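You operate a simulated robot arm through the tools that you are given. There is no shell and no other tool. Be economical: measure what you need, move in short steps, check, and stop when the job is done.

Carry out the task below with a simulated robot arm. There is one attempt and no reset: what you move stays moved.

## Task
Stand the stop peg in the blue hole and fold the purple strip to about 90.
Fine: lay the strip against the peg, slide the clamp bar over it before you fold, let the leaf down and leave it clamped.

Only the result counts: the job must be done as asked and must still hold three seconds after the hand-in. Knocking over, shifting, dropping, spilling or breaking anything else fails it. Flat cloth is picked up by pressing the open fingertips on it (5 to 10 N) and closing them slowly along it; thin cloth reads only 2 to 8 mm in the jaws.

## Robot
A 7-joint arm with a two-finger parallel gripper, fixed in place. Base frame: the origin is at the foot of the arm, x ahead of it, y to its left, z up; the work surface is at about z = 0. Readings come in mm, degrees, newtons and seconds.
With the tool pointing down near the work surface it reaches from about 240 to 620 mm from the base axis. Its first joint turns from -66.0 to 66.0 degrees. Payload 2.6 kg.
The tool frame sits at the grasp point between the pads (the TCP): z along the fingers, y along the line on which they close. The tips reach 30 mm beyond it. The gripper opens to 94 mm. The fingers are 28 mm wide and 10 mm thick; the gripper's body (50 by 96 mm) begins 55 mm behind the TCP.
Orientation is that of the tool frame in the base frame, as a unit quaternion [w, x, y, z]. With the fingers straight down and closing along the base's y, the tool's x points along the base's -x, its y along +y and its z along -z.

## Interface
- The arm moves only by the tool drive_tool. Its argument "increments" is a list of rows, each a list of 7 numbers: the turn, a rotation vector about the tool's x, y, z in degrees, then the shift along the tool's x, y, z in mm, then the closure, from 0 (fully open) to 1 (shut). In form: [[rx, ry, rz, dx, dy, dz, hand], ...]. A call has 1 to 10 rows; each row is the pose to reach, as a shift and turn from the pose commanded when the call began, along the tool's axes at that moment. A row lasts 0.2 s, in which the tool goes at most 50 mm and 8.6 degrees; a call with a longer step from one row to the next is refused whole, and so is a gripper value outside its range. Where a pose cannot be reached the arm comes as near as it can. A force on the tool above 90 N (or 10 N above the force at the start of the call, whichever is more), or a blocked arm, ends the call early, and 0.2 s more pass. The fingers move at their own pace (about 72 mm/s each) and stop on an object; they squeeze with about 43 N. The grip force told is the motor's: it shows also when the fingers shut on nothing. Time passes only in rows, and 0.2 s behind the last, so rows that repeat a pose let the fingers close. It gives the time, the measured TCP pose, the force on the tool (base axes), the opening and the grip force at its end, in the units of the frame above (readings bear some noise), with the torque about the TCP (base axes, N m) and any sound that the robot's microphone picked up, and new pictures: "views" is both (left out), scene, wrist or none.
- Cameras (640 x 400 px; columns grow to the right, rows downward): "scene" is fixed at [52.6, 452.7, 560]; the picture's right is [-0.55, -0.83, 0.00], its down [-0.51, 0.34, -0.79] and it looks along [0.66, -0.44, -0.61] (base axes); focal length 286 px, centre (320, 200). "wrist" rides on the gripper at [76, 14, -102] in the tool frame; the picture's right is [-0.18, 0.98, 0.00], its down [-0.75, -0.14, -0.64] and it looks along [-0.63, -0.12, 0.77] (tool axes); focal length 243 px, centre (320, 200). There is no depth. A picture from a camera that has moved, and an enlarged one, comes with that camera's place and axes in the base frame and with its lens.
- zoom(camera, box): a new picture of the part [left, top, right, bottom] of that camera's present view, enlarged. No time passes.
- close_job(): hands the job in; it is judged then, once.

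Work in short steps. Places have to be worked out from the pictures, the camera data and where the tool is seen: move nearer, look again, correct. Check each grasp and each placing, and mend what went wrong. You have 120 turns and 200 pictures in all, those below and enlarged ones among them. Open the gripper and draw the arm clear of the work before you hand the job in, unless the task says otherwise; then end with one line.

The tools are called after "Call:" as a command line: name --pt "numbers of a row" for each row, then --argument value for the rest, lists and objects as JSON in quotes. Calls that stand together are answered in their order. drive_tool: Moves the arm, as the interface text tells. Its arguments: {"type":"object","properties":{"increments":{"type":"array"},"views":{"type":"string","enum":["both","scene","wrist","none"]}},"required":["increments"]} The other tools are called the same way: zoom (camera, box) takes an enlarged picture of a part of a camera's view; close_job () hands the job in.

At the start:

```text
time: 0.0
tcp_pos: [323.7, 129.8, 388.6]
tool_rot: [-0.001, 0.0, 1.0, 0.001]
wrist_force: [-0.5, -1.0, -0.3]
torque: [0.01, -0.01, -0.02]
gripper_width: 94.0
grip_force: 0.0
```

scene: 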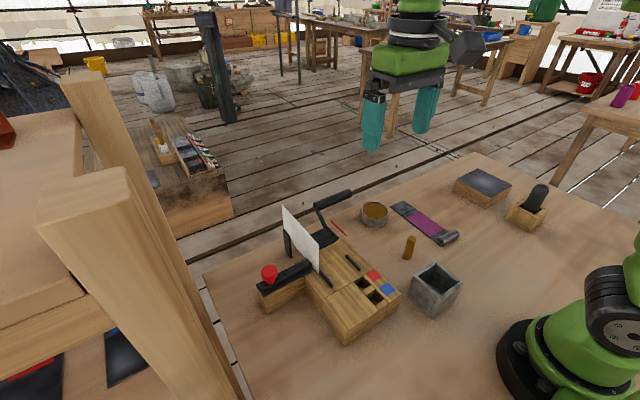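
wrist: 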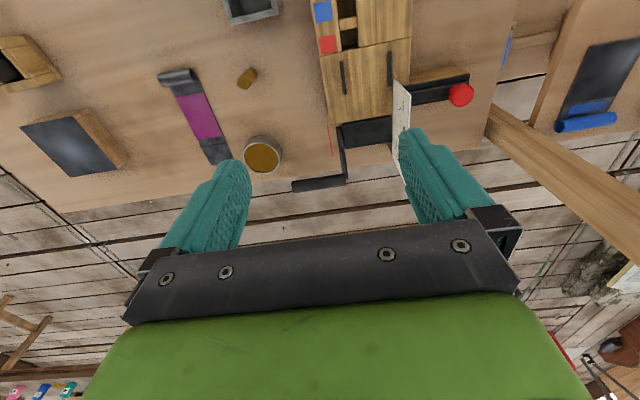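

The pictures show a folding rig at the left, with a peg, strip and tin beside it. I enlarge both views before moving.

Call:
zoom --camera "scene" --box '[240, 170, 420, 350]'

Call:
zoom --camera "scene" --box '[350, 150, 570, 320]'

Call:
zoom --camera "wrist" --box '[220, 0, 500, 200]'

Call:
zoom --camera "wrist" --box '[0, 0, 300, 200]'

```text
2.22 times, centred on (330, 260) of scene
camera zoom: at [52.6, 452.7, 560.0], right [-0.55, -0.83, 0.0], down [-0.51, 0.34, -0.79], along [0.66, -0.44, -0.61], focal length 636 px, centre (298, 67)
```

zoom: 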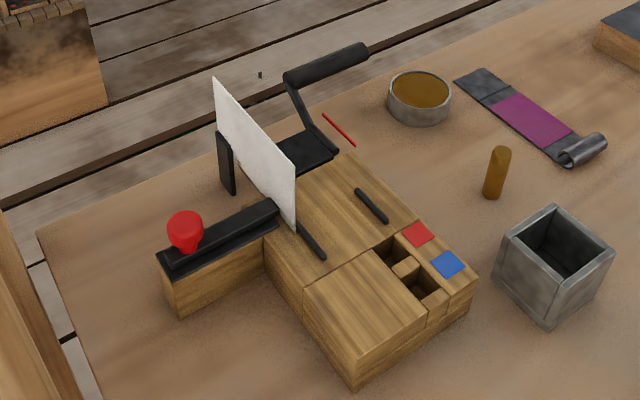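

```text
2.35 times, centred on (460, 235) of scene
camera zoom: at [52.6, 452.7, 560.0], right [-0.55, -0.83, 0.0], down [-0.51, 0.34, -0.79], along [0.66, -0.44, -0.61], focal length 673 px, centre (-9, 118)
```

zoom: 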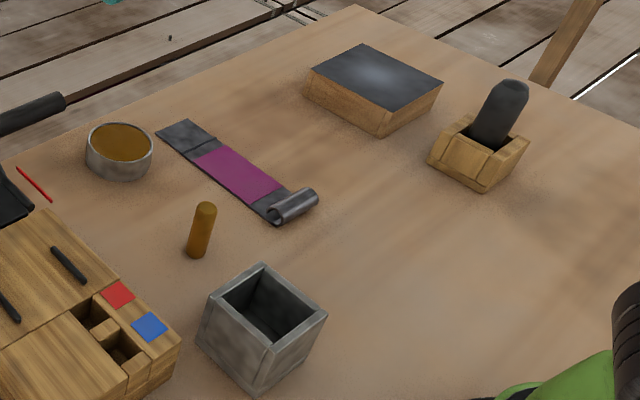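

```text
2.00 times, centred on (360, 100) of wrist
camera zoom: at [247.2, 146.0, 491.4], right [0.18, 0.98, 0.0], down [0.75, -0.14, 0.64], along [0.63, -0.12, -0.77], focal length 485 px, centre (240, 400)
```

zoom: 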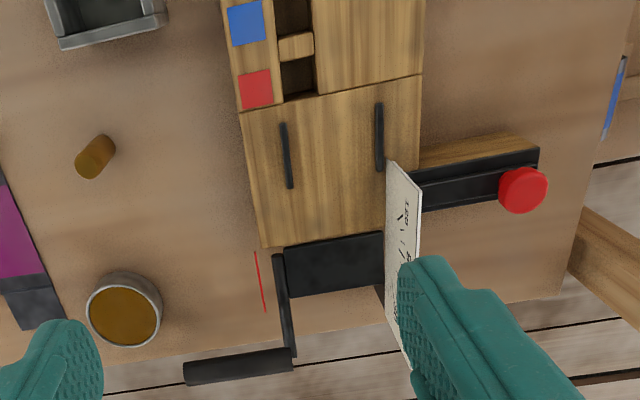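

```text
2.00 times, centred on (150, 100) of wrist
camera zoom: at [247.2, 146.0, 491.4], right [0.18, 0.98, 0.0], down [0.75, -0.14, 0.64], along [0.63, -0.12, -0.77], focal length 485 px, centre (660, 400)
```

zoom: 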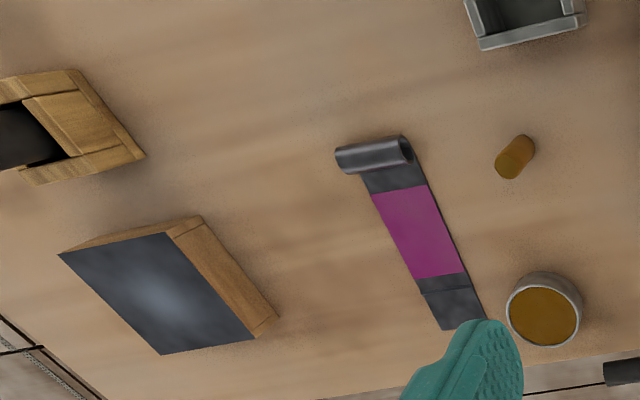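

The peg stands near (337, 0), and the rig's block has its near corner at about (250, 262). I tilt the camera down and come lower over the rig to read it.

Call:
drive_tool --pt "0 8 0 8 10 30 0" --pt "0 16 0 16 20 60 0" --pt "0 24 0 24 30 80 0" --pt "0 30 0 30 40 90 0" --views "wrist"

```text
time: 1.0
tcp_pos: [293.5, 170.4, 299.3]
tool_rot: [-0.259, 0.0, 0.966, 0.0]
wrist_force: [0.9, -0.3, -0.1]
torque: [-0.05, -0.02, -0.04]
gripper_width: 94.2
grip_force: 0.0
camera wrist: at [278.3, 186.2, 426.1], right [0.16, 0.98, -0.09], down [0.97, -0.14, 0.18], along [0.16, -0.12, -0.98], focal length 243 px, centre (320, 200)
```

wrist: 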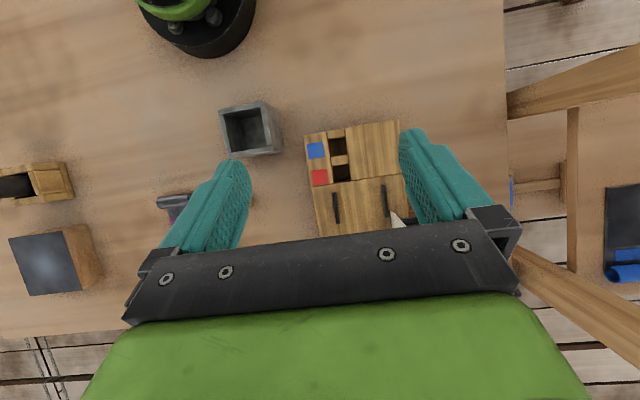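

The holes show well from above. I enlarge them here and back the arm toward the base to see the bed, the clamp bar and the leaf.

Call:
zoom --camera "wrist" --box '[280, 100, 440, 240]'

Call:
drive_tool --pt "0 -8 0 20 0 0 0" --pt "0 -14 0 40 0 20 0" --pt "0 -14 0 50 0 40 0" --views "wrist"

```text
2.86 times, centred on (360, 170) of wrist
camera zoom: at [278.3, 186.2, 426.1], right [0.16, 0.98, -0.09], down [0.97, -0.14, 0.18], along [0.16, -0.12, -0.98], focal length 693 px, centre (206, 286)
```

zoom: 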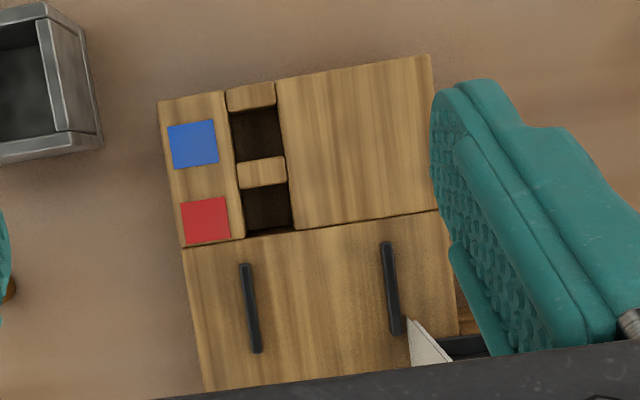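

```text
time: 1.8
tcp_pos: [230.7, 170.7, 290.4]
tool_rot: [-0.139, 0.0, 0.99, 0.0]
wrist_force: [0.3, -0.3, 0.7]
torque: [-0.01, 0.04, 0.0]
gripper_width: 93.9
grip_force: 0.0
camera wrist: at [184.6, 186.5, 409.0], right [0.18, 0.98, -0.05], down [0.9, -0.14, 0.41], along [0.4, -0.12, -0.91], focal length 243 px, centre (320, 200)
```

wrist: 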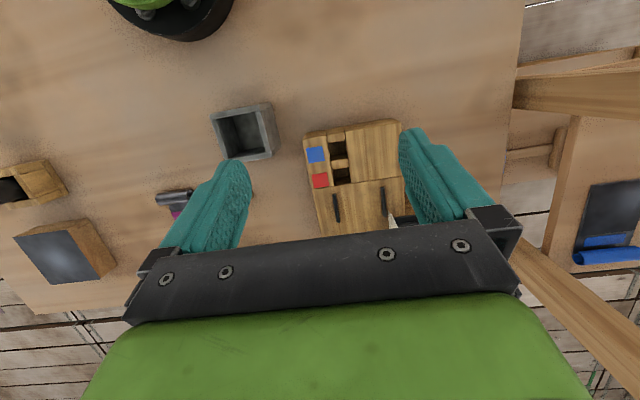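

The view is similar, so I level the tool and come lower to bring the leaf and the clamp bar between the fingers.

Call:
drive_tool --pt "0 -8 0 -14 15 10 0" --pt "0 -16 0 -27 30 23 0" --views "wrist"

```text
time: 2.4
tcp_pos: [251.2, 200.4, 260.7]
tool_rot: [0.001, 0.0, 1.0, 0.001]
wrist_force: [-1.0, -0.1, 0.0]
torque: [-0.01, 0.04, 0.01]
gripper_width: 93.9
grip_force: 0.1
camera wrist: at [172.7, 215.5, 362.8], right [0.18, 0.98, 0.0], down [0.75, -0.14, 0.64], along [0.63, -0.12, -0.77], focal length 243 px, centre (320, 200)
```

wrist: 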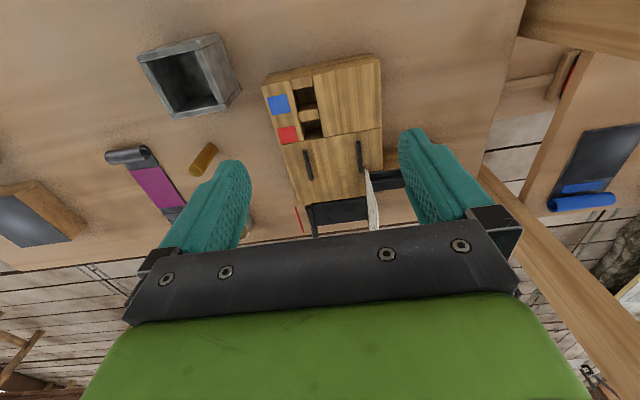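

Call:
zoom --camera "wrist" --box '[250, 50, 420, 250]'

Call:
zoom --camera "scene" --box '[250, 190, 360, 310]'

Call:
zoom --camera "scene" --box '[310, 240, 410, 350]'

```text
2.00 times, centred on (335, 150) of wrist
camera zoom: at [172.7, 215.5, 362.8], right [0.18, 0.98, 0.0], down [0.75, -0.14, 0.64], along [0.63, -0.12, -0.77], focal length 485 px, centre (290, 300)
```

zoom: 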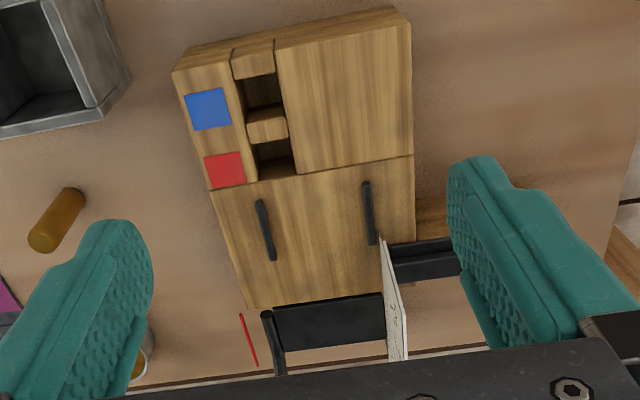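

```text
3.33 times, centred on (305, 250) of scene
camera zoom: at [52.6, 452.7, 560.0], right [-0.55, -0.83, 0.0], down [-0.51, 0.34, -0.79], along [0.66, -0.44, -0.61], focal length 953 px, centre (370, 33)
```

zoom: 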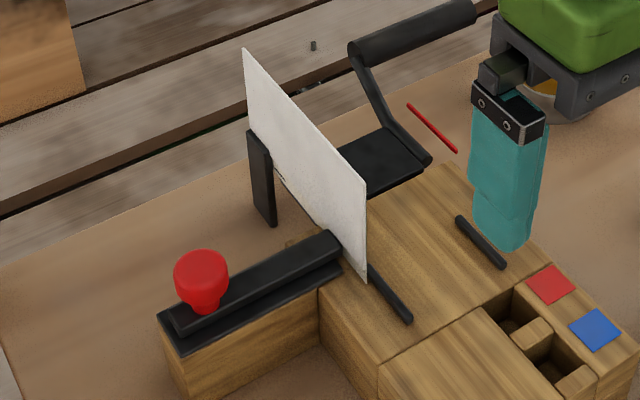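

```text
3.64 times, centred on (360, 295) of scene
camera zoom: at [52.6, 452.7, 560.0], right [-0.55, -0.83, 0.0], down [-0.51, 0.34, -0.79], along [0.66, -0.44, -0.61], focal length 1040 px, centre (174, -146)
```

zoom: 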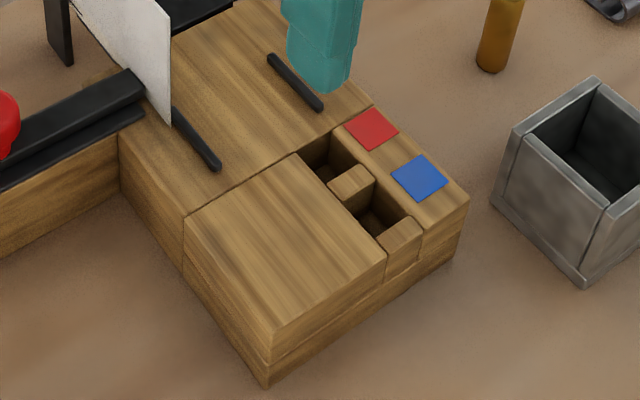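

The rig is aligned with the base axes: bed about x 315–420 and y 135–267, blue hole near (263, 181), hinge at the far bed edge. Next I look at the strip and the peg closely.

Call:
drive_tool --pt "0 0 0 -8 -48 0 0" --pt "0 0 0 -16 -96 0 0" --pt "0 0 0 -24 -143 0 0" --pt "0 0 0 -30 -190 0 0" --pt "0 0 0 -30 -238 0 0" --pt "0 0 0 -30 -286 0 0" --pt "0 0 0 -30 -330 20 0" --views "both"

Call:
zoom --camera "wrist" --box '[240, 40, 420, 240]'

Call:
zoom --camera "scene" --box '[250, 180, 350, 300]'

```text
time: 4.0
tcp_pos: [281.5, -132.2, 241.9]
tool_rot: [-0.001, 0.0, 1.0, 0.0]
wrist_force: [0.1, -0.5, -0.2]
torque: [0.05, 0.0, -0.01]
gripper_width: 94.1
grip_force: 0.1
camera wrist: at [203.8, -117.3, 344.2], right [0.18, 0.98, 0.0], down [0.75, -0.14, 0.64], along [0.63, -0.12, -0.77], focal length 243 px, centre (320, 200)
```

scene: 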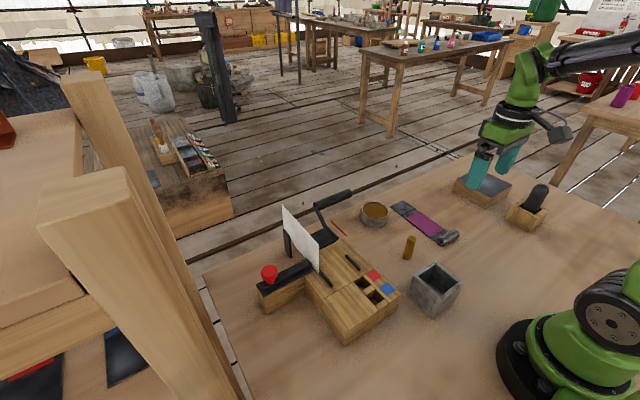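
wrist: 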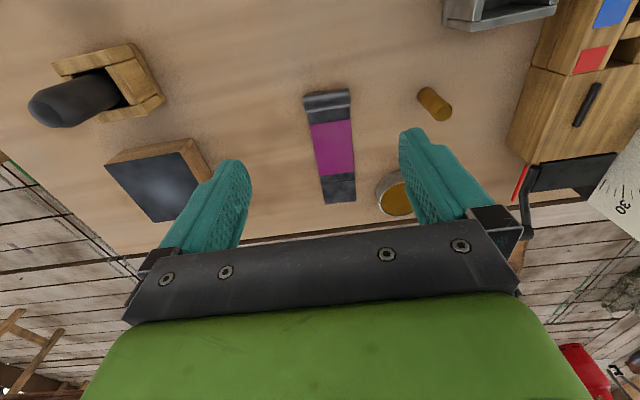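

```text
2.00 times, centred on (330, 140) of wrist
camera zoom: at [203.8, -117.3, 344.2], right [0.18, 0.98, 0.0], down [0.75, -0.14, 0.64], along [0.63, -0.12, -0.77], focal length 485 px, centre (300, 320)
```

zoom: 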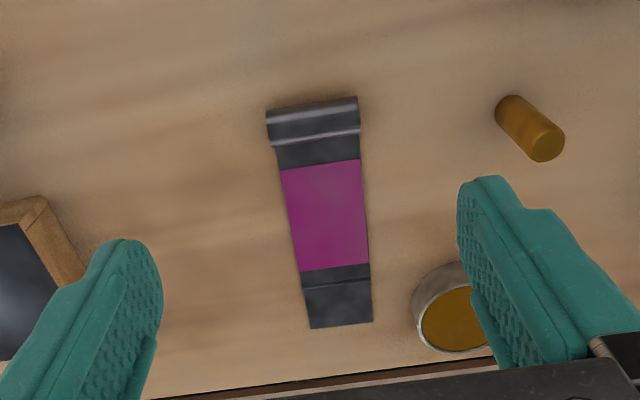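

```text
3.33 times, centred on (300, 240) of scene
camera zoom: at [52.6, 452.7, 560.0], right [-0.55, -0.83, 0.0], down [-0.51, 0.34, -0.79], along [0.66, -0.44, -0.61], focal length 953 px, centre (387, 67)
```

zoom: 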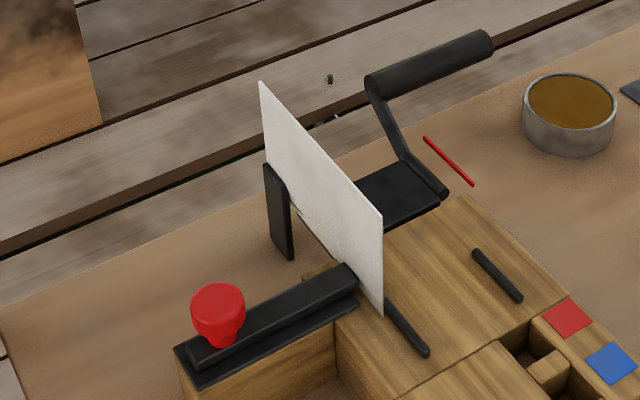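

The strip is a curled-lip strip: lip toward the base (x≈310), flat end at x≈500, width about 55, centre y≈-132, with a fold line near x≈454. That gives about 146 mm from lip to line, which matches the distance from a peg in the blue hole to the hinge. The peg is first, so I hover over (330, 2).

Call:
drive_tool --pt "0 0 0 -15 45 10 0" --pt "0 0 0 -30 90 30 0" --pt "0 0 0 -48 134 60 0" --pt "0 0 0 -48 134 100 0" --views "both"

Call:
zoom --camera "wrist" --box '[220, 60, 420, 240]'

Call:
zoom --camera "scene" --box '[350, 170, 480, 280]'

```text
refused: row 2 steps farther than a row can; nothing moved
```

```text
2.22 times, centred on (320, 150) of wrist
camera zoom: at [203.8, -117.3, 344.2], right [0.18, 0.98, 0.0], down [0.75, -0.14, 0.64], along [0.63, -0.12, -0.77], focal length 539 px, centre (320, 311)
```

zoom: 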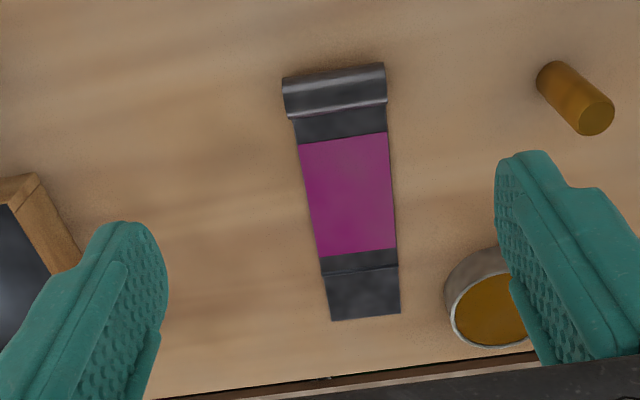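

```text
3.64 times, centred on (415, 225) of scene
camera zoom: at [52.6, 452.7, 560.0], right [-0.55, -0.83, 0.0], down [-0.51, 0.34, -0.79], along [0.66, -0.44, -0.61], focal length 1040 px, centre (-26, 109)
```

zoom: 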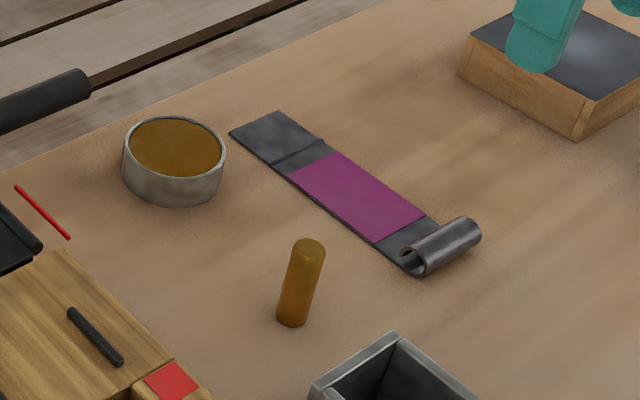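

The second row was too long a step, so nothing moved. I repeat it with shorter rows.

Call:
drive_tool --pt "0 0 0 -14 40 5 0" --pt "0 0 0 -28 80 15 0" --pt "0 0 0 -40 115 35 0" --pt "0 0 0 -48 134 65 0" --pt "0 0 0 -48 134 100 0" --views "wrist"

Call:
zoom --camera "wrist" --box '[220, 60, 420, 240]'

Call:
zoom --camera "scene" --box '[350, 140, 480, 280]'

```text
time: 5.2
tcp_pos: [327.4, 8.0, 140.4]
tool_rot: [0.0, 0.0, 1.0, 0.0]
wrist_force: [-0.7, -0.4, -0.5]
torque: [-0.01, 0.0, 0.03]
gripper_width: 94.1
grip_force: 0.0
camera wrist: at [249.7, 22.7, 242.8], right [0.18, 0.98, 0.0], down [0.75, -0.14, 0.64], along [0.63, -0.12, -0.77], focal length 243 px, centre (320, 200)
```

wrist: 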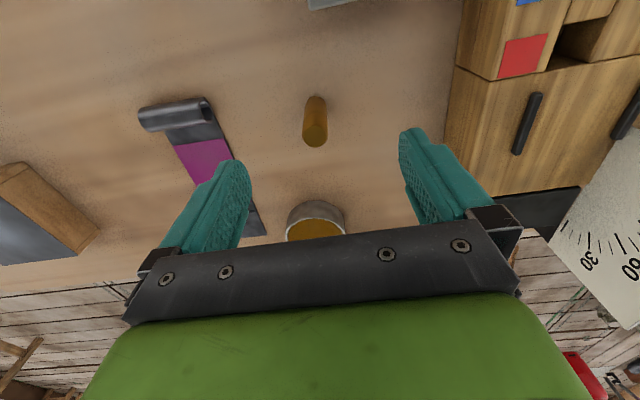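

```text
2.22 times, centred on (320, 150) of wrist
camera zoom: at [249.7, 22.7, 242.8], right [0.18, 0.98, 0.0], down [0.75, -0.14, 0.64], along [0.63, -0.12, -0.77], focal length 539 px, centre (320, 311)
```

zoom: 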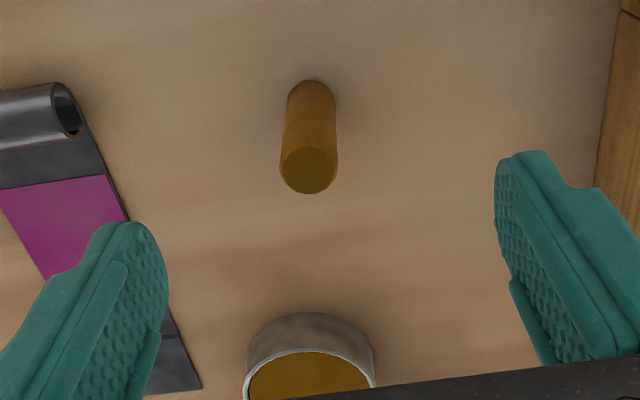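

```text
2.86 times, centred on (415, 210) of scene
camera zoom: at [52.6, 452.7, 560.0], right [-0.55, -0.83, 0.0], down [-0.51, 0.34, -0.79], along [0.66, -0.44, -0.61], focal length 817 px, centre (49, 171)
```

zoom: 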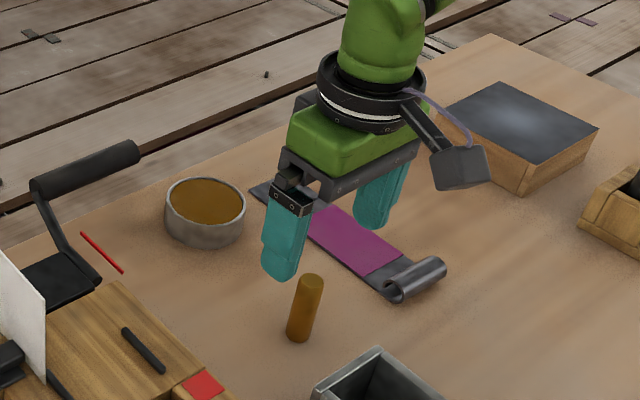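

The peg stands upright at about (330, 3.5), 20 mm across and 66 mm tall. I grip only its top 25 mm so the fingers stay above the block when it goes in.

Call:
drive_tool --pt "0 0 0 -2.6 -4.5 35 0" --pt "0 0 0 -2.6 -4.5 70 0" --pt "0 0 0 -2.6 -4.5 70 0.4" --pt "0 0 0 -2.6 -4.5 70 0.7" --pt "0 0 0 -2.6 -4.5 70 1" --pt "0 0 0 -2.6 -4.5 70 1" --pt "0 0 0 -2.6 -4.5 70 1" --views "both"

```text
time: 6.8
tcp_pos: [330.4, 0.8, 70.3]
tool_rot: [-0.001, 0.0, 1.0, -0.001]
wrist_force: [-0.3, 1.5, 0.0]
torque: [0.08, 0.01, 0.02]
gripper_width: 19.7
grip_force: 43.5
camera wrist: at [253.9, 17.2, 172.2], right [0.18, 0.98, 0.0], down [0.75, -0.14, 0.64], along [0.63, -0.12, -0.77], focal length 243 px, centre (320, 200)
```

scene: 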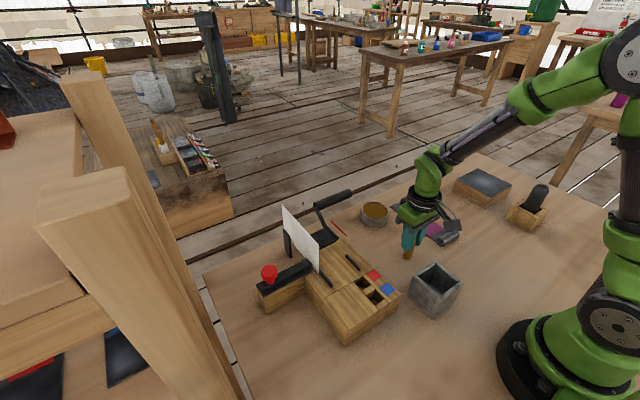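
wrist: 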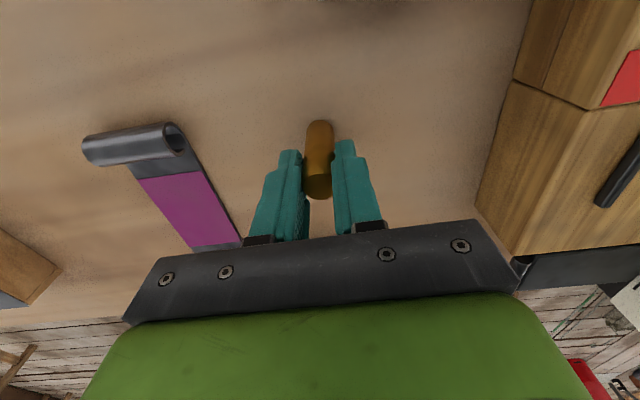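

The peg is held: 19.7 mm in the jaws at 43 N. I lift it clear and carry it over the blue hole, then look.

Call:
drive_tool --pt "0 0 0 0 0 -45 1" --pt "0 0 0 0 0 -90 1" --pt "0 0 0 15 45 -95 1" --pt "0 0 0 30 90 -95 1" --pt "0 0 0 48 135 -95 1" --pt "0 0 0 67 178 -95 1" --pt "0 0 0 67 178 -95 1" --views "both"

Call:
zoom --camera "wrist" --box '[240, 60, 420, 240]'

Call:
zoom --camera "scene" --box '[310, 210, 420, 330]'

```text
time: 8.4
tcp_pos: [264.0, 178.6, 164.7]
tool_rot: [0.0, 0.0, 1.0, 0.0]
wrist_force: [0.3, 0.3, -2.1]
torque: [-0.01, 0.01, 0.0]
gripper_width: 19.7
grip_force: 43.0
camera wrist: at [187.4, 193.9, 266.8], right [0.18, 0.98, 0.0], down [0.75, -0.14, 0.64], along [0.63, -0.12, -0.77], focal length 243 px, centre (320, 200)
```

scene: 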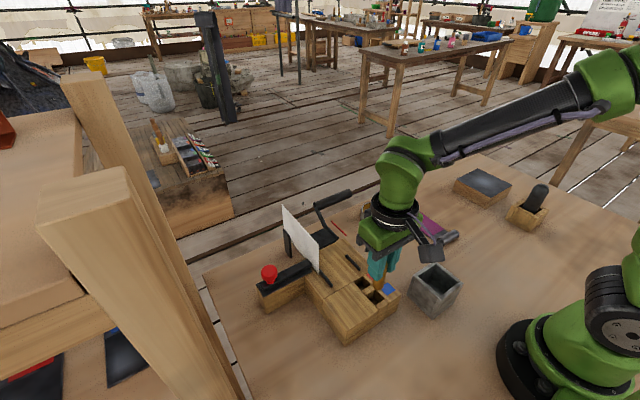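
wrist: 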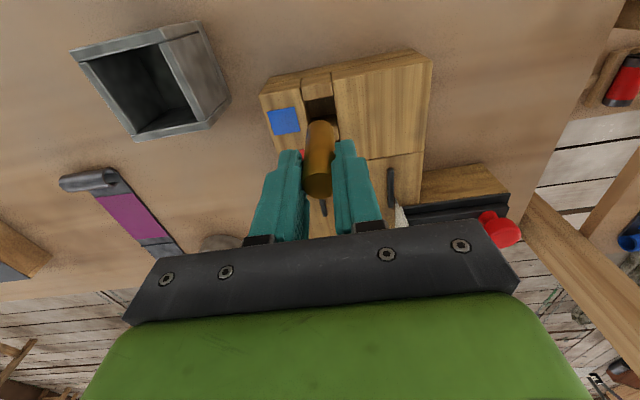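

```text
2.22 times, centred on (330, 150) of wrist
camera zoom: at [187.4, 193.9, 266.8], right [0.18, 0.98, 0.0], down [0.75, -0.14, 0.64], along [0.63, -0.12, -0.77], focal length 539 px, centre (298, 311)
```

zoom: 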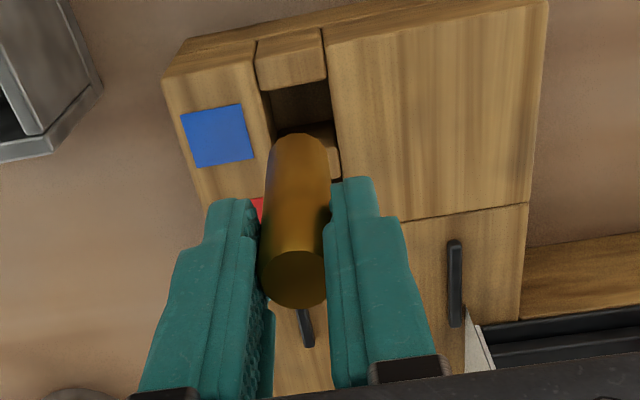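

```text
3.33 times, centred on (365, 270) of scene
camera zoom: at [52.6, 452.7, 560.0], right [-0.55, -0.83, 0.0], down [-0.51, 0.34, -0.79], along [0.66, -0.44, -0.61], focal length 953 px, centre (170, -33)
```

zoom: 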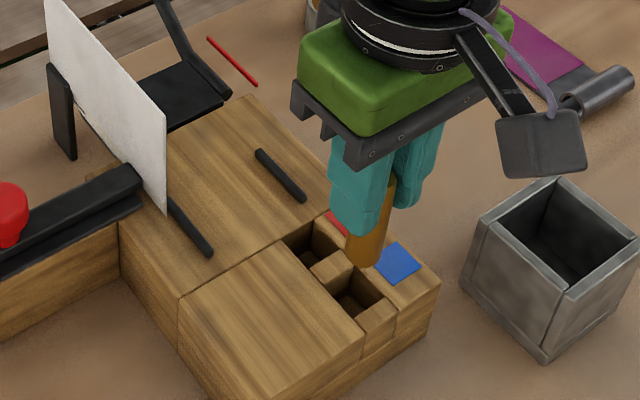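

Seen from here, the blue hole runs about x 250–277 and y 167–193, centre (263.5, 180), which leaves roughly 3 mm of play around the peg. I shift slightly and go down in steps, watching the force.

Call:
drive_tool --pt "0 0 0 0.5 1.3 0 1" --pt "0 0 0 0.5 1.3 20 1" --pt "0 0 0 0.5 1.3 35 1" --pt "0 0 0 0.5 1.3 45 1" --views "both"

Call:
zoom --camera "scene" --box '[310, 210, 420, 330]'

```text
time: 9.4
tcp_pos: [262.8, 178.8, 119.1]
tool_rot: [0.0, 0.0, 1.0, 0.001]
wrist_force: [-0.2, 0.1, -1.7]
torque: [0.03, -0.01, -0.03]
gripper_width: 19.7
grip_force: 42.9
camera wrist: at [186.3, 193.6, 222.1], right [0.18, 0.98, 0.0], down [0.75, -0.14, 0.64], along [0.63, -0.12, -0.77], focal length 243 px, centre (320, 200)
```

scene: 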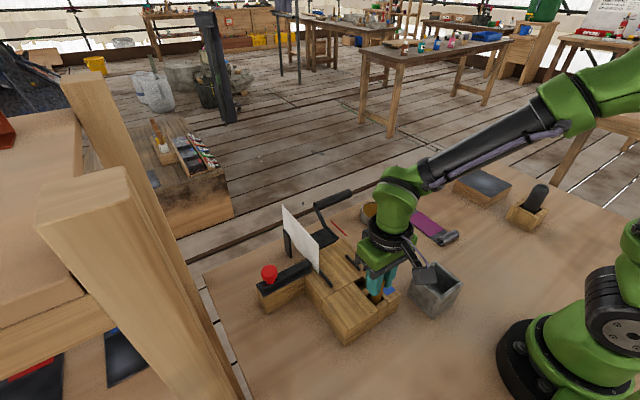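
wrist: 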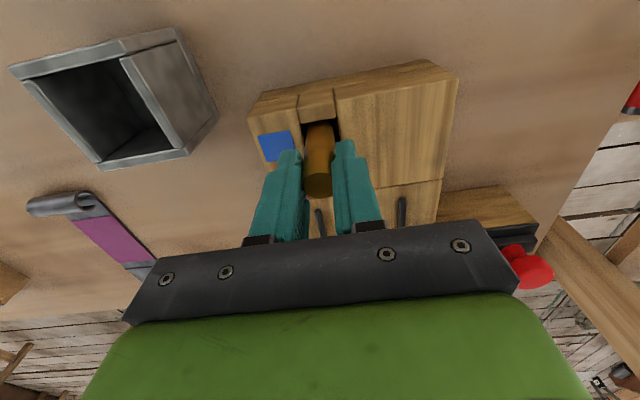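

```text
3.33 times, centred on (365, 270) of scene
camera zoom: at [52.6, 452.7, 560.0], right [-0.55, -0.83, 0.0], down [-0.51, 0.34, -0.79], along [0.66, -0.44, -0.61], focal length 953 px, centre (170, -33)
```

zoom: 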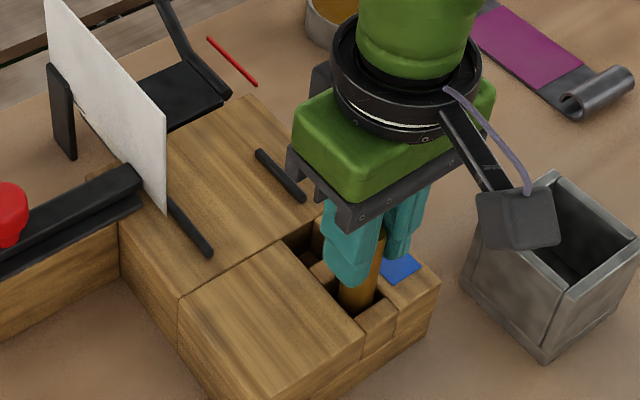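

The peg's bottom has entered the blue hole and the force is nil. I continue down in small steps until it seats.

Call:
drive_tool --pt "0 0 0 0 0.7 5 1" --pt "0 0 0 0 0.7 10 1" --pt "0 0 0 0 0.7 14 1" --pt "0 0 0 0 0.7 17 1" --views "wrist"

Call:
zoom --camera "scene" --box '[330, 240, 410, 320]'

```text
time: 10.4
tcp_pos: [262.0, 179.2, 102.1]
tool_rot: [-0.001, 0.0, 1.0, 0.0]
wrist_force: [-0.6, -0.5, -1.8]
torque: [-0.01, 0.0, -0.01]
gripper_width: 19.8
grip_force: 43.4
camera wrist: at [185.7, 194.9, 204.6], right [0.18, 0.98, 0.0], down [0.75, -0.14, 0.64], along [0.63, -0.12, -0.77], focal length 243 px, centre (320, 200)
```

wrist: 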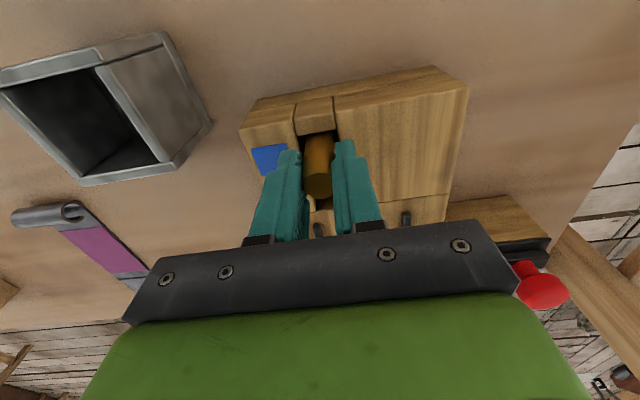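

```text
5.00 times, centred on (370, 280) of scene
camera zoom: at [52.6, 452.7, 560.0], right [-0.55, -0.83, 0.0], down [-0.51, 0.34, -0.79], along [0.66, -0.44, -0.61], focal length 1430 px, centre (70, -200)
```

zoom: 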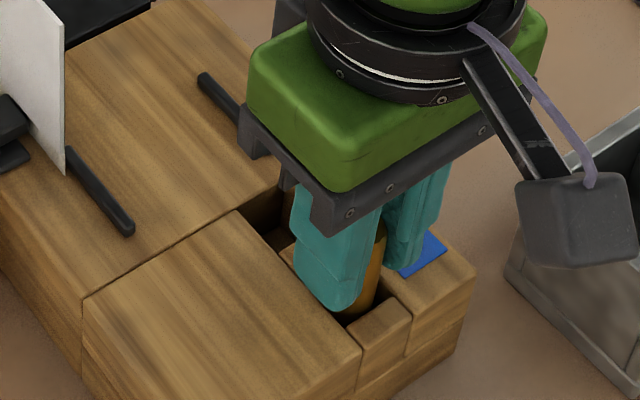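

Still free, with the peg's bottom at about z=32. I go on slowly until there is contact.

Call:
drive_tool --pt "0 0 0 0 0.5 2 1" --pt "0 0 0 0 0.5 4 1" --pt "0 0 0 0 0.5 6 1" --pt "0 0 0 0 0.5 8 1" --views "none"

Call:
zoom --camera "scene" --box '[330, 240, 410, 320]'

```text
time: 11.4
tcp_pos: [265.4, 180.6, 96.5]
tool_rot: [0.003, 0.0, 1.0, 0.001]
wrist_force: [-3.1, -4.6, 32.4]
torque: [-0.08, 0.15, 0.04]
gripper_width: 20.3
grip_force: 42.9
```

```text
5.00 times, centred on (370, 280) of scene
camera zoom: at [52.5, 452.6, 560.1], right [-0.55, -0.83, 0.0], down [-0.51, 0.34, -0.79], along [0.66, -0.44, -0.61], focal length 1430 px, centre (70, -200)
```

zoom: 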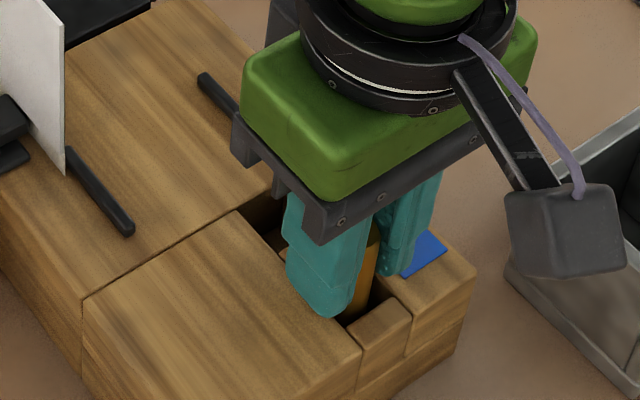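

Contact at 32 N: either the peg is seated or the fingertips are on the block. I ease up 3 mm and release gently, then rise.

Call:
drive_tool --pt "0 0 0 0 0 -2.5 1" --pt "0 0 0 0 0 -3 1" --pt "0 0 0 0 0 -3 0.7" --pt "0 0 0 0 0 -3 0.5" --pt "0 0 0 0 0 -3 0.5" --pt "0 0 0 0 0 -30 0.5" --pt "0 0 0 0 0 -70 0.5" --pt "0 0 0 20 0 -110 0.3" --views "both"

Call:
zoom --camera "scene" --box '[310, 230, 410, 330]'

Call:
zoom --camera "wrist" --box '[220, 40, 420, 220]'

```text
time: 13.2
tcp_pos: [243.2, 179.9, 204.2]
tool_rot: [0.0, 0.0, 1.0, -0.001]
wrist_force: [-0.4, -0.1, 0.4]
torque: [0.05, 0.03, 0.01]
gripper_width: 65.8
grip_force: 0.1
camera wrist: at [165.7, 195.8, 307.1], right [0.18, 0.98, 0.0], down [0.75, -0.14, 0.64], along [0.63, -0.12, -0.77], focal length 243 px, centre (320, 200)
```

scene: 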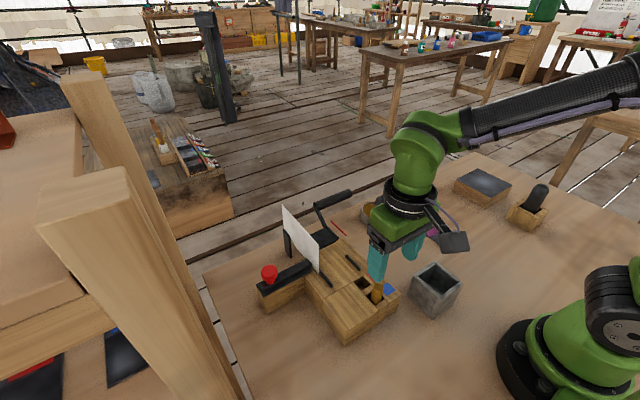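
wrist: 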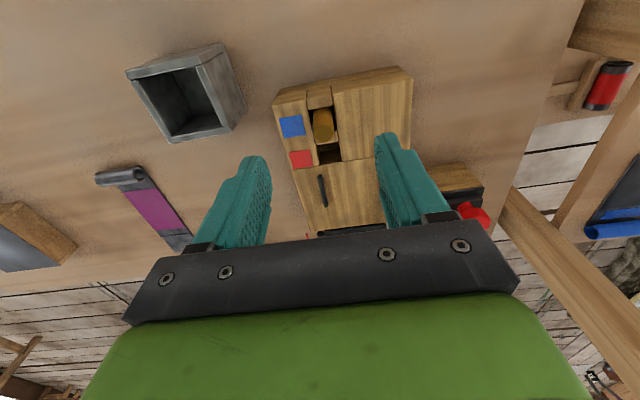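

```text
4.00 times, centred on (360, 280) of scene
camera zoom: at [52.6, 452.7, 560.0], right [-0.55, -0.83, 0.0], down [-0.51, 0.34, -0.79], along [0.66, -0.44, -0.61], focal length 1144 px, centre (160, -120)
```

zoom: 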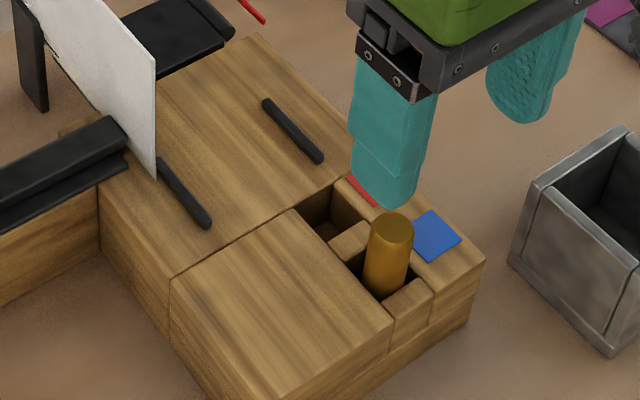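

```text
2.22 times, centred on (320, 130) of wrist
camera zoom: at [165.7, 195.8, 307.1], right [0.18, 0.98, 0.0], down [0.75, -0.14, 0.64], along [0.63, -0.12, -0.77], focal length 539 px, centre (320, 356)
```

zoom: 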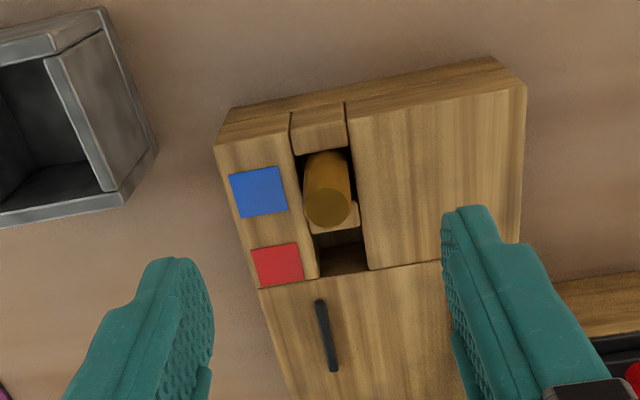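

The peg stands in the blue hole, and block top measures about z=61. Next I move over the strip's curled end for a close look.

Call:
drive_tool --pt "0 0 0 -12 -45 0 0" --pt "0 0 0 -24 -90 0 0" --pt "0 0 0 -36 -136 0 0" --pt "0 0 0 -48 -182 0 0" --pt "0 0 0 -60 -228 0 0" --pt "0 0 0 -72 -272 10 0" --pt "0 0 0 -72 -312 35 0" --pt "0 0 0 -72 -312 60 0" --views "wrist"

Call:
zoom --camera "wrist" --box '[220, 60, 420, 240]'

Call:
zoom --camera "scene" --box '[380, 180, 480, 260]'

Call:
zoom --camera "scene" --box '[260, 180, 370, 290]'

```text
time: 15.0
tcp_pos: [315.1, -129.5, 142.7]
tool_rot: [0.0, 0.0, 1.0, 0.0]
wrist_force: [0.2, -0.7, 0.0]
torque: [-0.01, 0.0, -0.03]
gripper_width: 93.6
grip_force: 0.1
camera wrist: at [237.6, -114.0, 245.7], right [0.18, 0.98, 0.0], down [0.75, -0.14, 0.64], along [0.63, -0.12, -0.77], focal length 243 px, centre (320, 200)
```

wrist: 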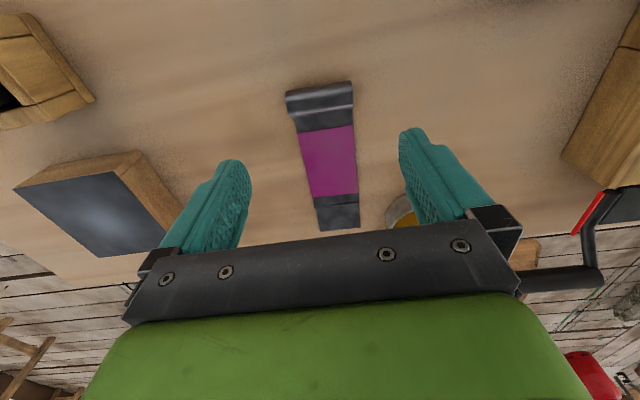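

```text
2.22 times, centred on (320, 150) of wrist
camera zoom: at [237.6, -114.0, 245.7], right [0.18, 0.98, 0.0], down [0.75, -0.14, 0.64], along [0.63, -0.12, -0.77], focal length 539 px, centre (320, 311)
```

zoom: 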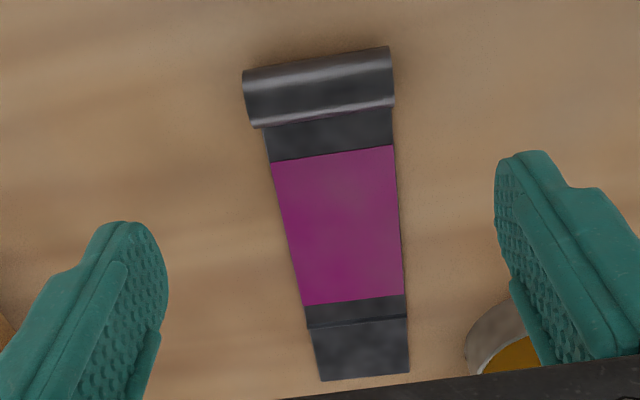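

```text
5.00 times, centred on (430, 220) of scene
camera zoom: at [52.6, 452.6, 560.0], right [-0.55, -0.83, 0.0], down [-0.51, 0.34, -0.79], along [0.66, -0.44, -0.61], focal length 1430 px, centre (-230, 100)
```

zoom: 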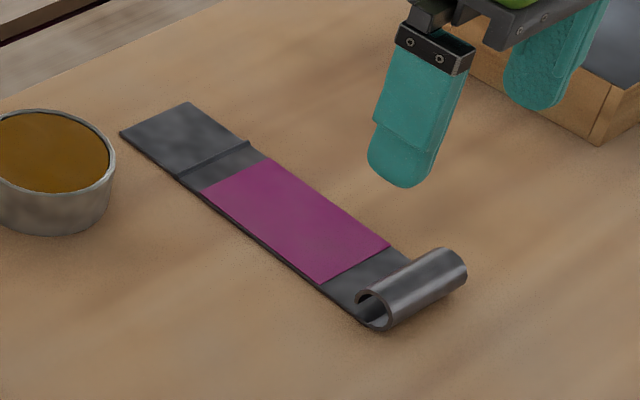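

```text
3.64 times, centred on (315, 235) of scene
camera zoom: at [52.6, 452.6, 560.0], right [-0.55, -0.83, 0.0], down [-0.51, 0.34, -0.79], along [0.66, -0.44, -0.61], focal length 1040 px, centre (338, 73)
```

zoom: 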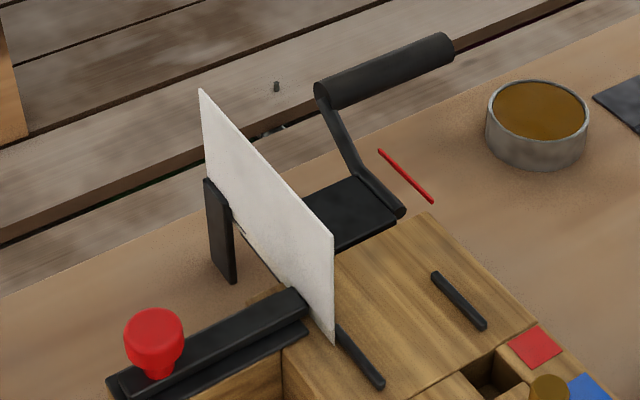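

The strip's curl spans about x 300–322 with its centre at y≈-128.5, yawed about -1.7°, and the score line is about 152 mm from the curled end. I come down astride the curl with matching yaw, still open.

Call:
drive_tool --pt "0 0 1.7 -3 1 30 0" --pt "0 0 1.7 -5 1 65 0" --pt "0 0 1.7 -5 1 95 0" --pt "0 0 1.7 -5 1 107 0" --views "both"

Call:
zoom --camera "scene" --box '[380, 180, 480, 260]'

```text
time: 16.0
tcp_pos: [320.6, -131.1, 36.1]
tool_rot: [0.0, 0.016, 1.0, 0.0]
wrist_force: [0.2, 0.8, 0.8]
torque: [0.03, 0.0, -0.02]
gripper_width: 94.4
grip_force: 0.1
camera wrist: at [244.1, -112.7, 138.5], right [0.21, 0.98, 0.0], down [0.75, -0.16, 0.64], along [0.63, -0.14, -0.77], focal length 243 px, centre (320, 200)
```

scene: 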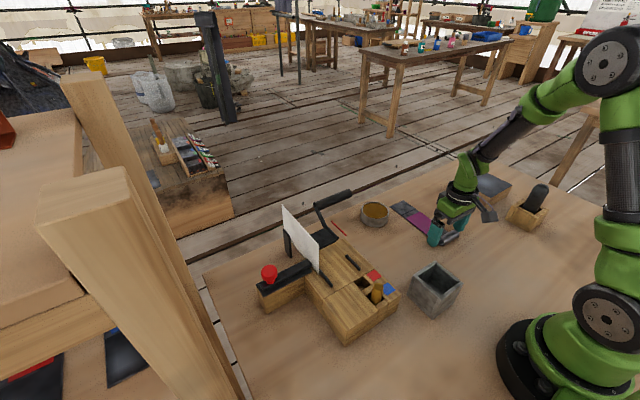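
wrist: 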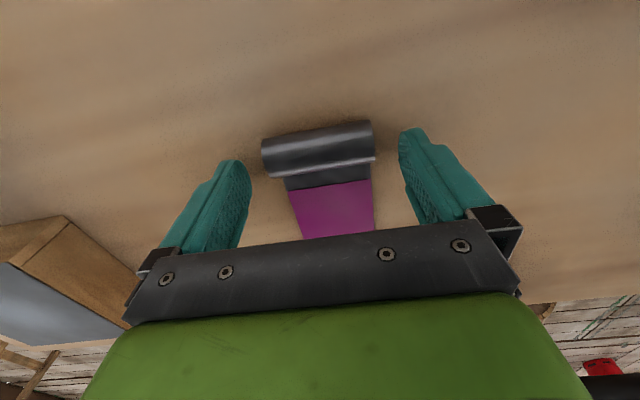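

```text
5.00 times, centred on (430, 220) of scene
camera zoom: at [52.6, 452.7, 560.0], right [-0.55, -0.83, 0.0], down [-0.51, 0.34, -0.79], along [0.66, -0.44, -0.61], focal length 1430 px, centre (-230, 100)
```

zoom: 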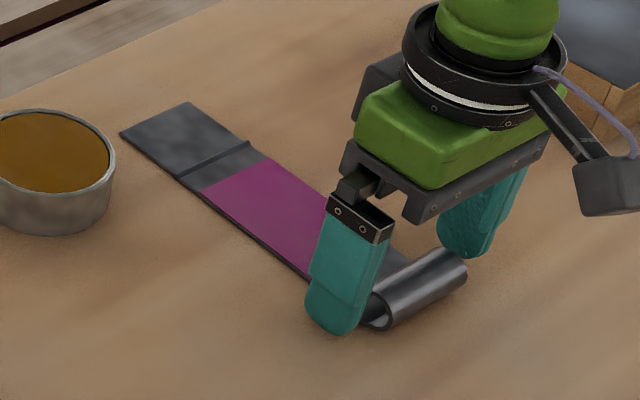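

The fingers straddle the curl, tips about 6 mm up. I go down 3 mm more and close.

Call:
drive_tool --pt "0 0 0 0 1 3 0" --pt "0 0 0 0 1 3 0.2" --pt "0 0 0 0 1 3 0.3" --pt "0 0 0 0 1 3 0.4" --pt "0 0 0 0 1 3 0.5" --pt "0 0 0 0 1 3 0.6" --pt "0 0 0 0 1 3 0.6" --views "both"

Call:
zoom --camera "scene" --box '[380, 180, 480, 260]'

```text
time: 17.6
tcp_pos: [321.1, -129.3, 33.3]
tool_rot: [0.0, 0.015, 1.0, 0.0]
wrist_force: [0.0, -0.4, -0.5]
torque: [0.03, 0.03, 0.01]
gripper_width: 59.5
grip_force: 43.1
camera wrist: at [243.6, -111.6, 136.2], right [0.21, 0.98, 0.0], down [0.75, -0.16, 0.64], along [0.63, -0.14, -0.77], focal length 243 px, centre (320, 200)
```

scene: 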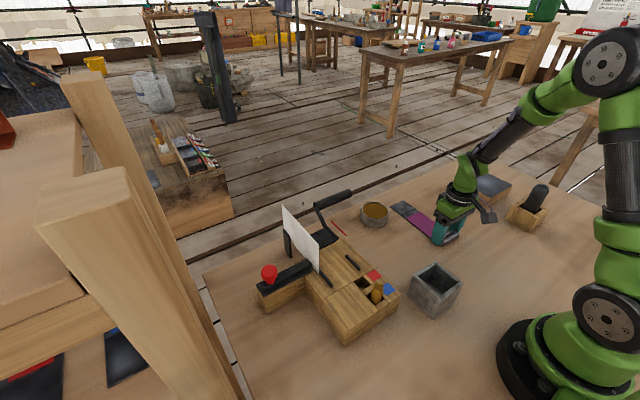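
wrist: 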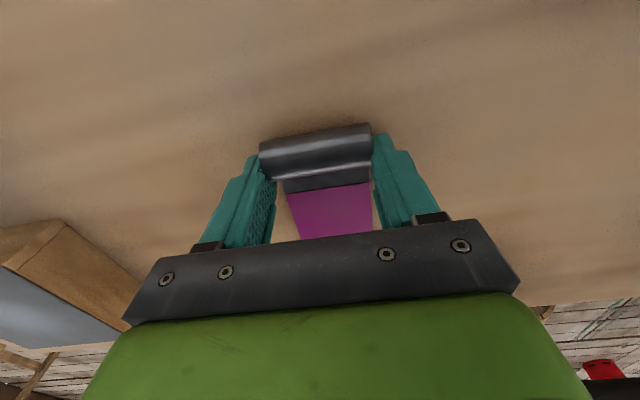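

```text
5.00 times, centred on (430, 220) of scene
camera zoom: at [52.6, 452.7, 560.0], right [-0.55, -0.83, 0.0], down [-0.51, 0.34, -0.79], along [0.66, -0.44, -0.61], focal length 1430 px, centre (-230, 100)
```

zoom: 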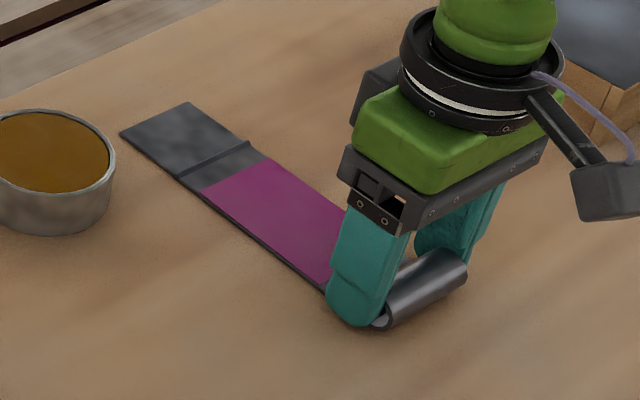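

The curl is gripped: 59.5 mm wide at 43 N. I lift 40 mm and check whether the strip holds level.

Call:
drive_tool --pt "0 0 0 0 0 -5 0.8" --pt "0 0 0 0 0 -20 0.8" --pt "0 0 0 0 0 -40 0.8" --pt "0 0 0 0 0 -40 0.8" --views "both"

Call:
zoom --camera "scene" --box '[380, 160, 480, 260]'

```text
time: 18.6
tcp_pos: [320.7, -129.3, 74.4]
tool_rot: [0.0, 0.015, 1.0, -0.001]
wrist_force: [0.0, 0.2, -3.1]
torque: [0.0, 0.14, -0.02]
gripper_width: 59.3
grip_force: 42.3
camera wrist: at [243.9, -111.8, 176.4], right [0.21, 0.98, 0.0], down [0.75, -0.16, 0.64], along [0.63, -0.14, -0.77], focal length 243 px, centre (320, 200)
```

scene: 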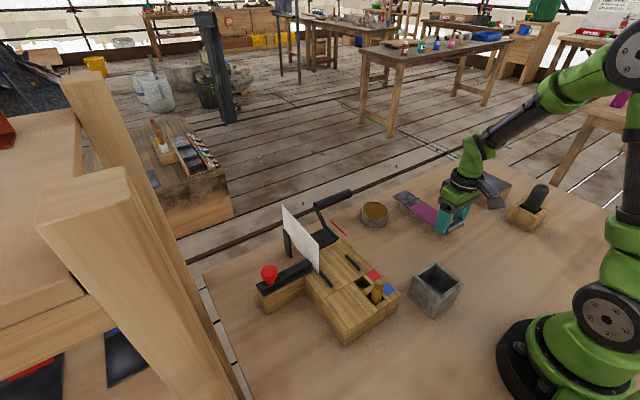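
wrist: 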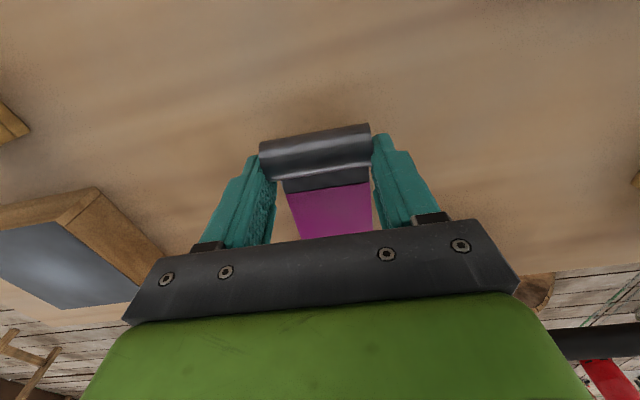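

```text
4.00 times, centred on (430, 210) of scene
camera zoom: at [52.6, 452.7, 560.0], right [-0.55, -0.83, 0.0], down [-0.51, 0.34, -0.79], along [0.66, -0.44, -0.61], focal length 1144 px, centre (-120, 160)
```

zoom: 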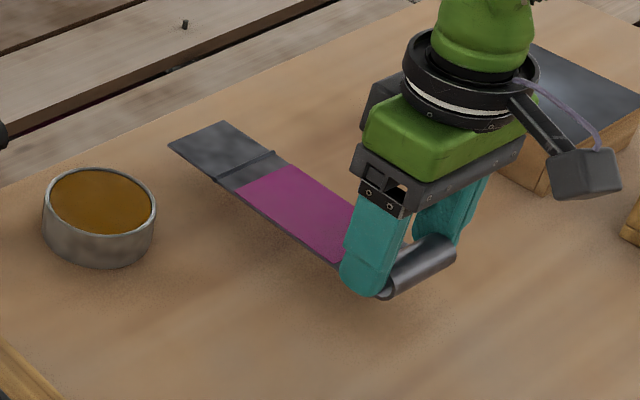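

The strip stays level and weighs about 3 N. I rise, square up the yaw and draw it toward the base, so the tail clears the lever handle (about (525, 45–148, 100)).

Call:
drive_tool --pt "0 0 -0.8 10 0 -40 0.8" --pt "0 0 -1.7 20 0 -80 0.8" --pt "0 0 -1.7 25 0 -90 0.8" --views "none"

```text
time: 19.4
tcp_pos: [295.2, -128.0, 165.0]
tool_rot: [0.0, 0.0, 1.0, 0.0]
wrist_force: [1.5, -0.2, -3.7]
torque: [0.0, 0.11, -0.04]
gripper_width: 59.4
grip_force: 43.2
```

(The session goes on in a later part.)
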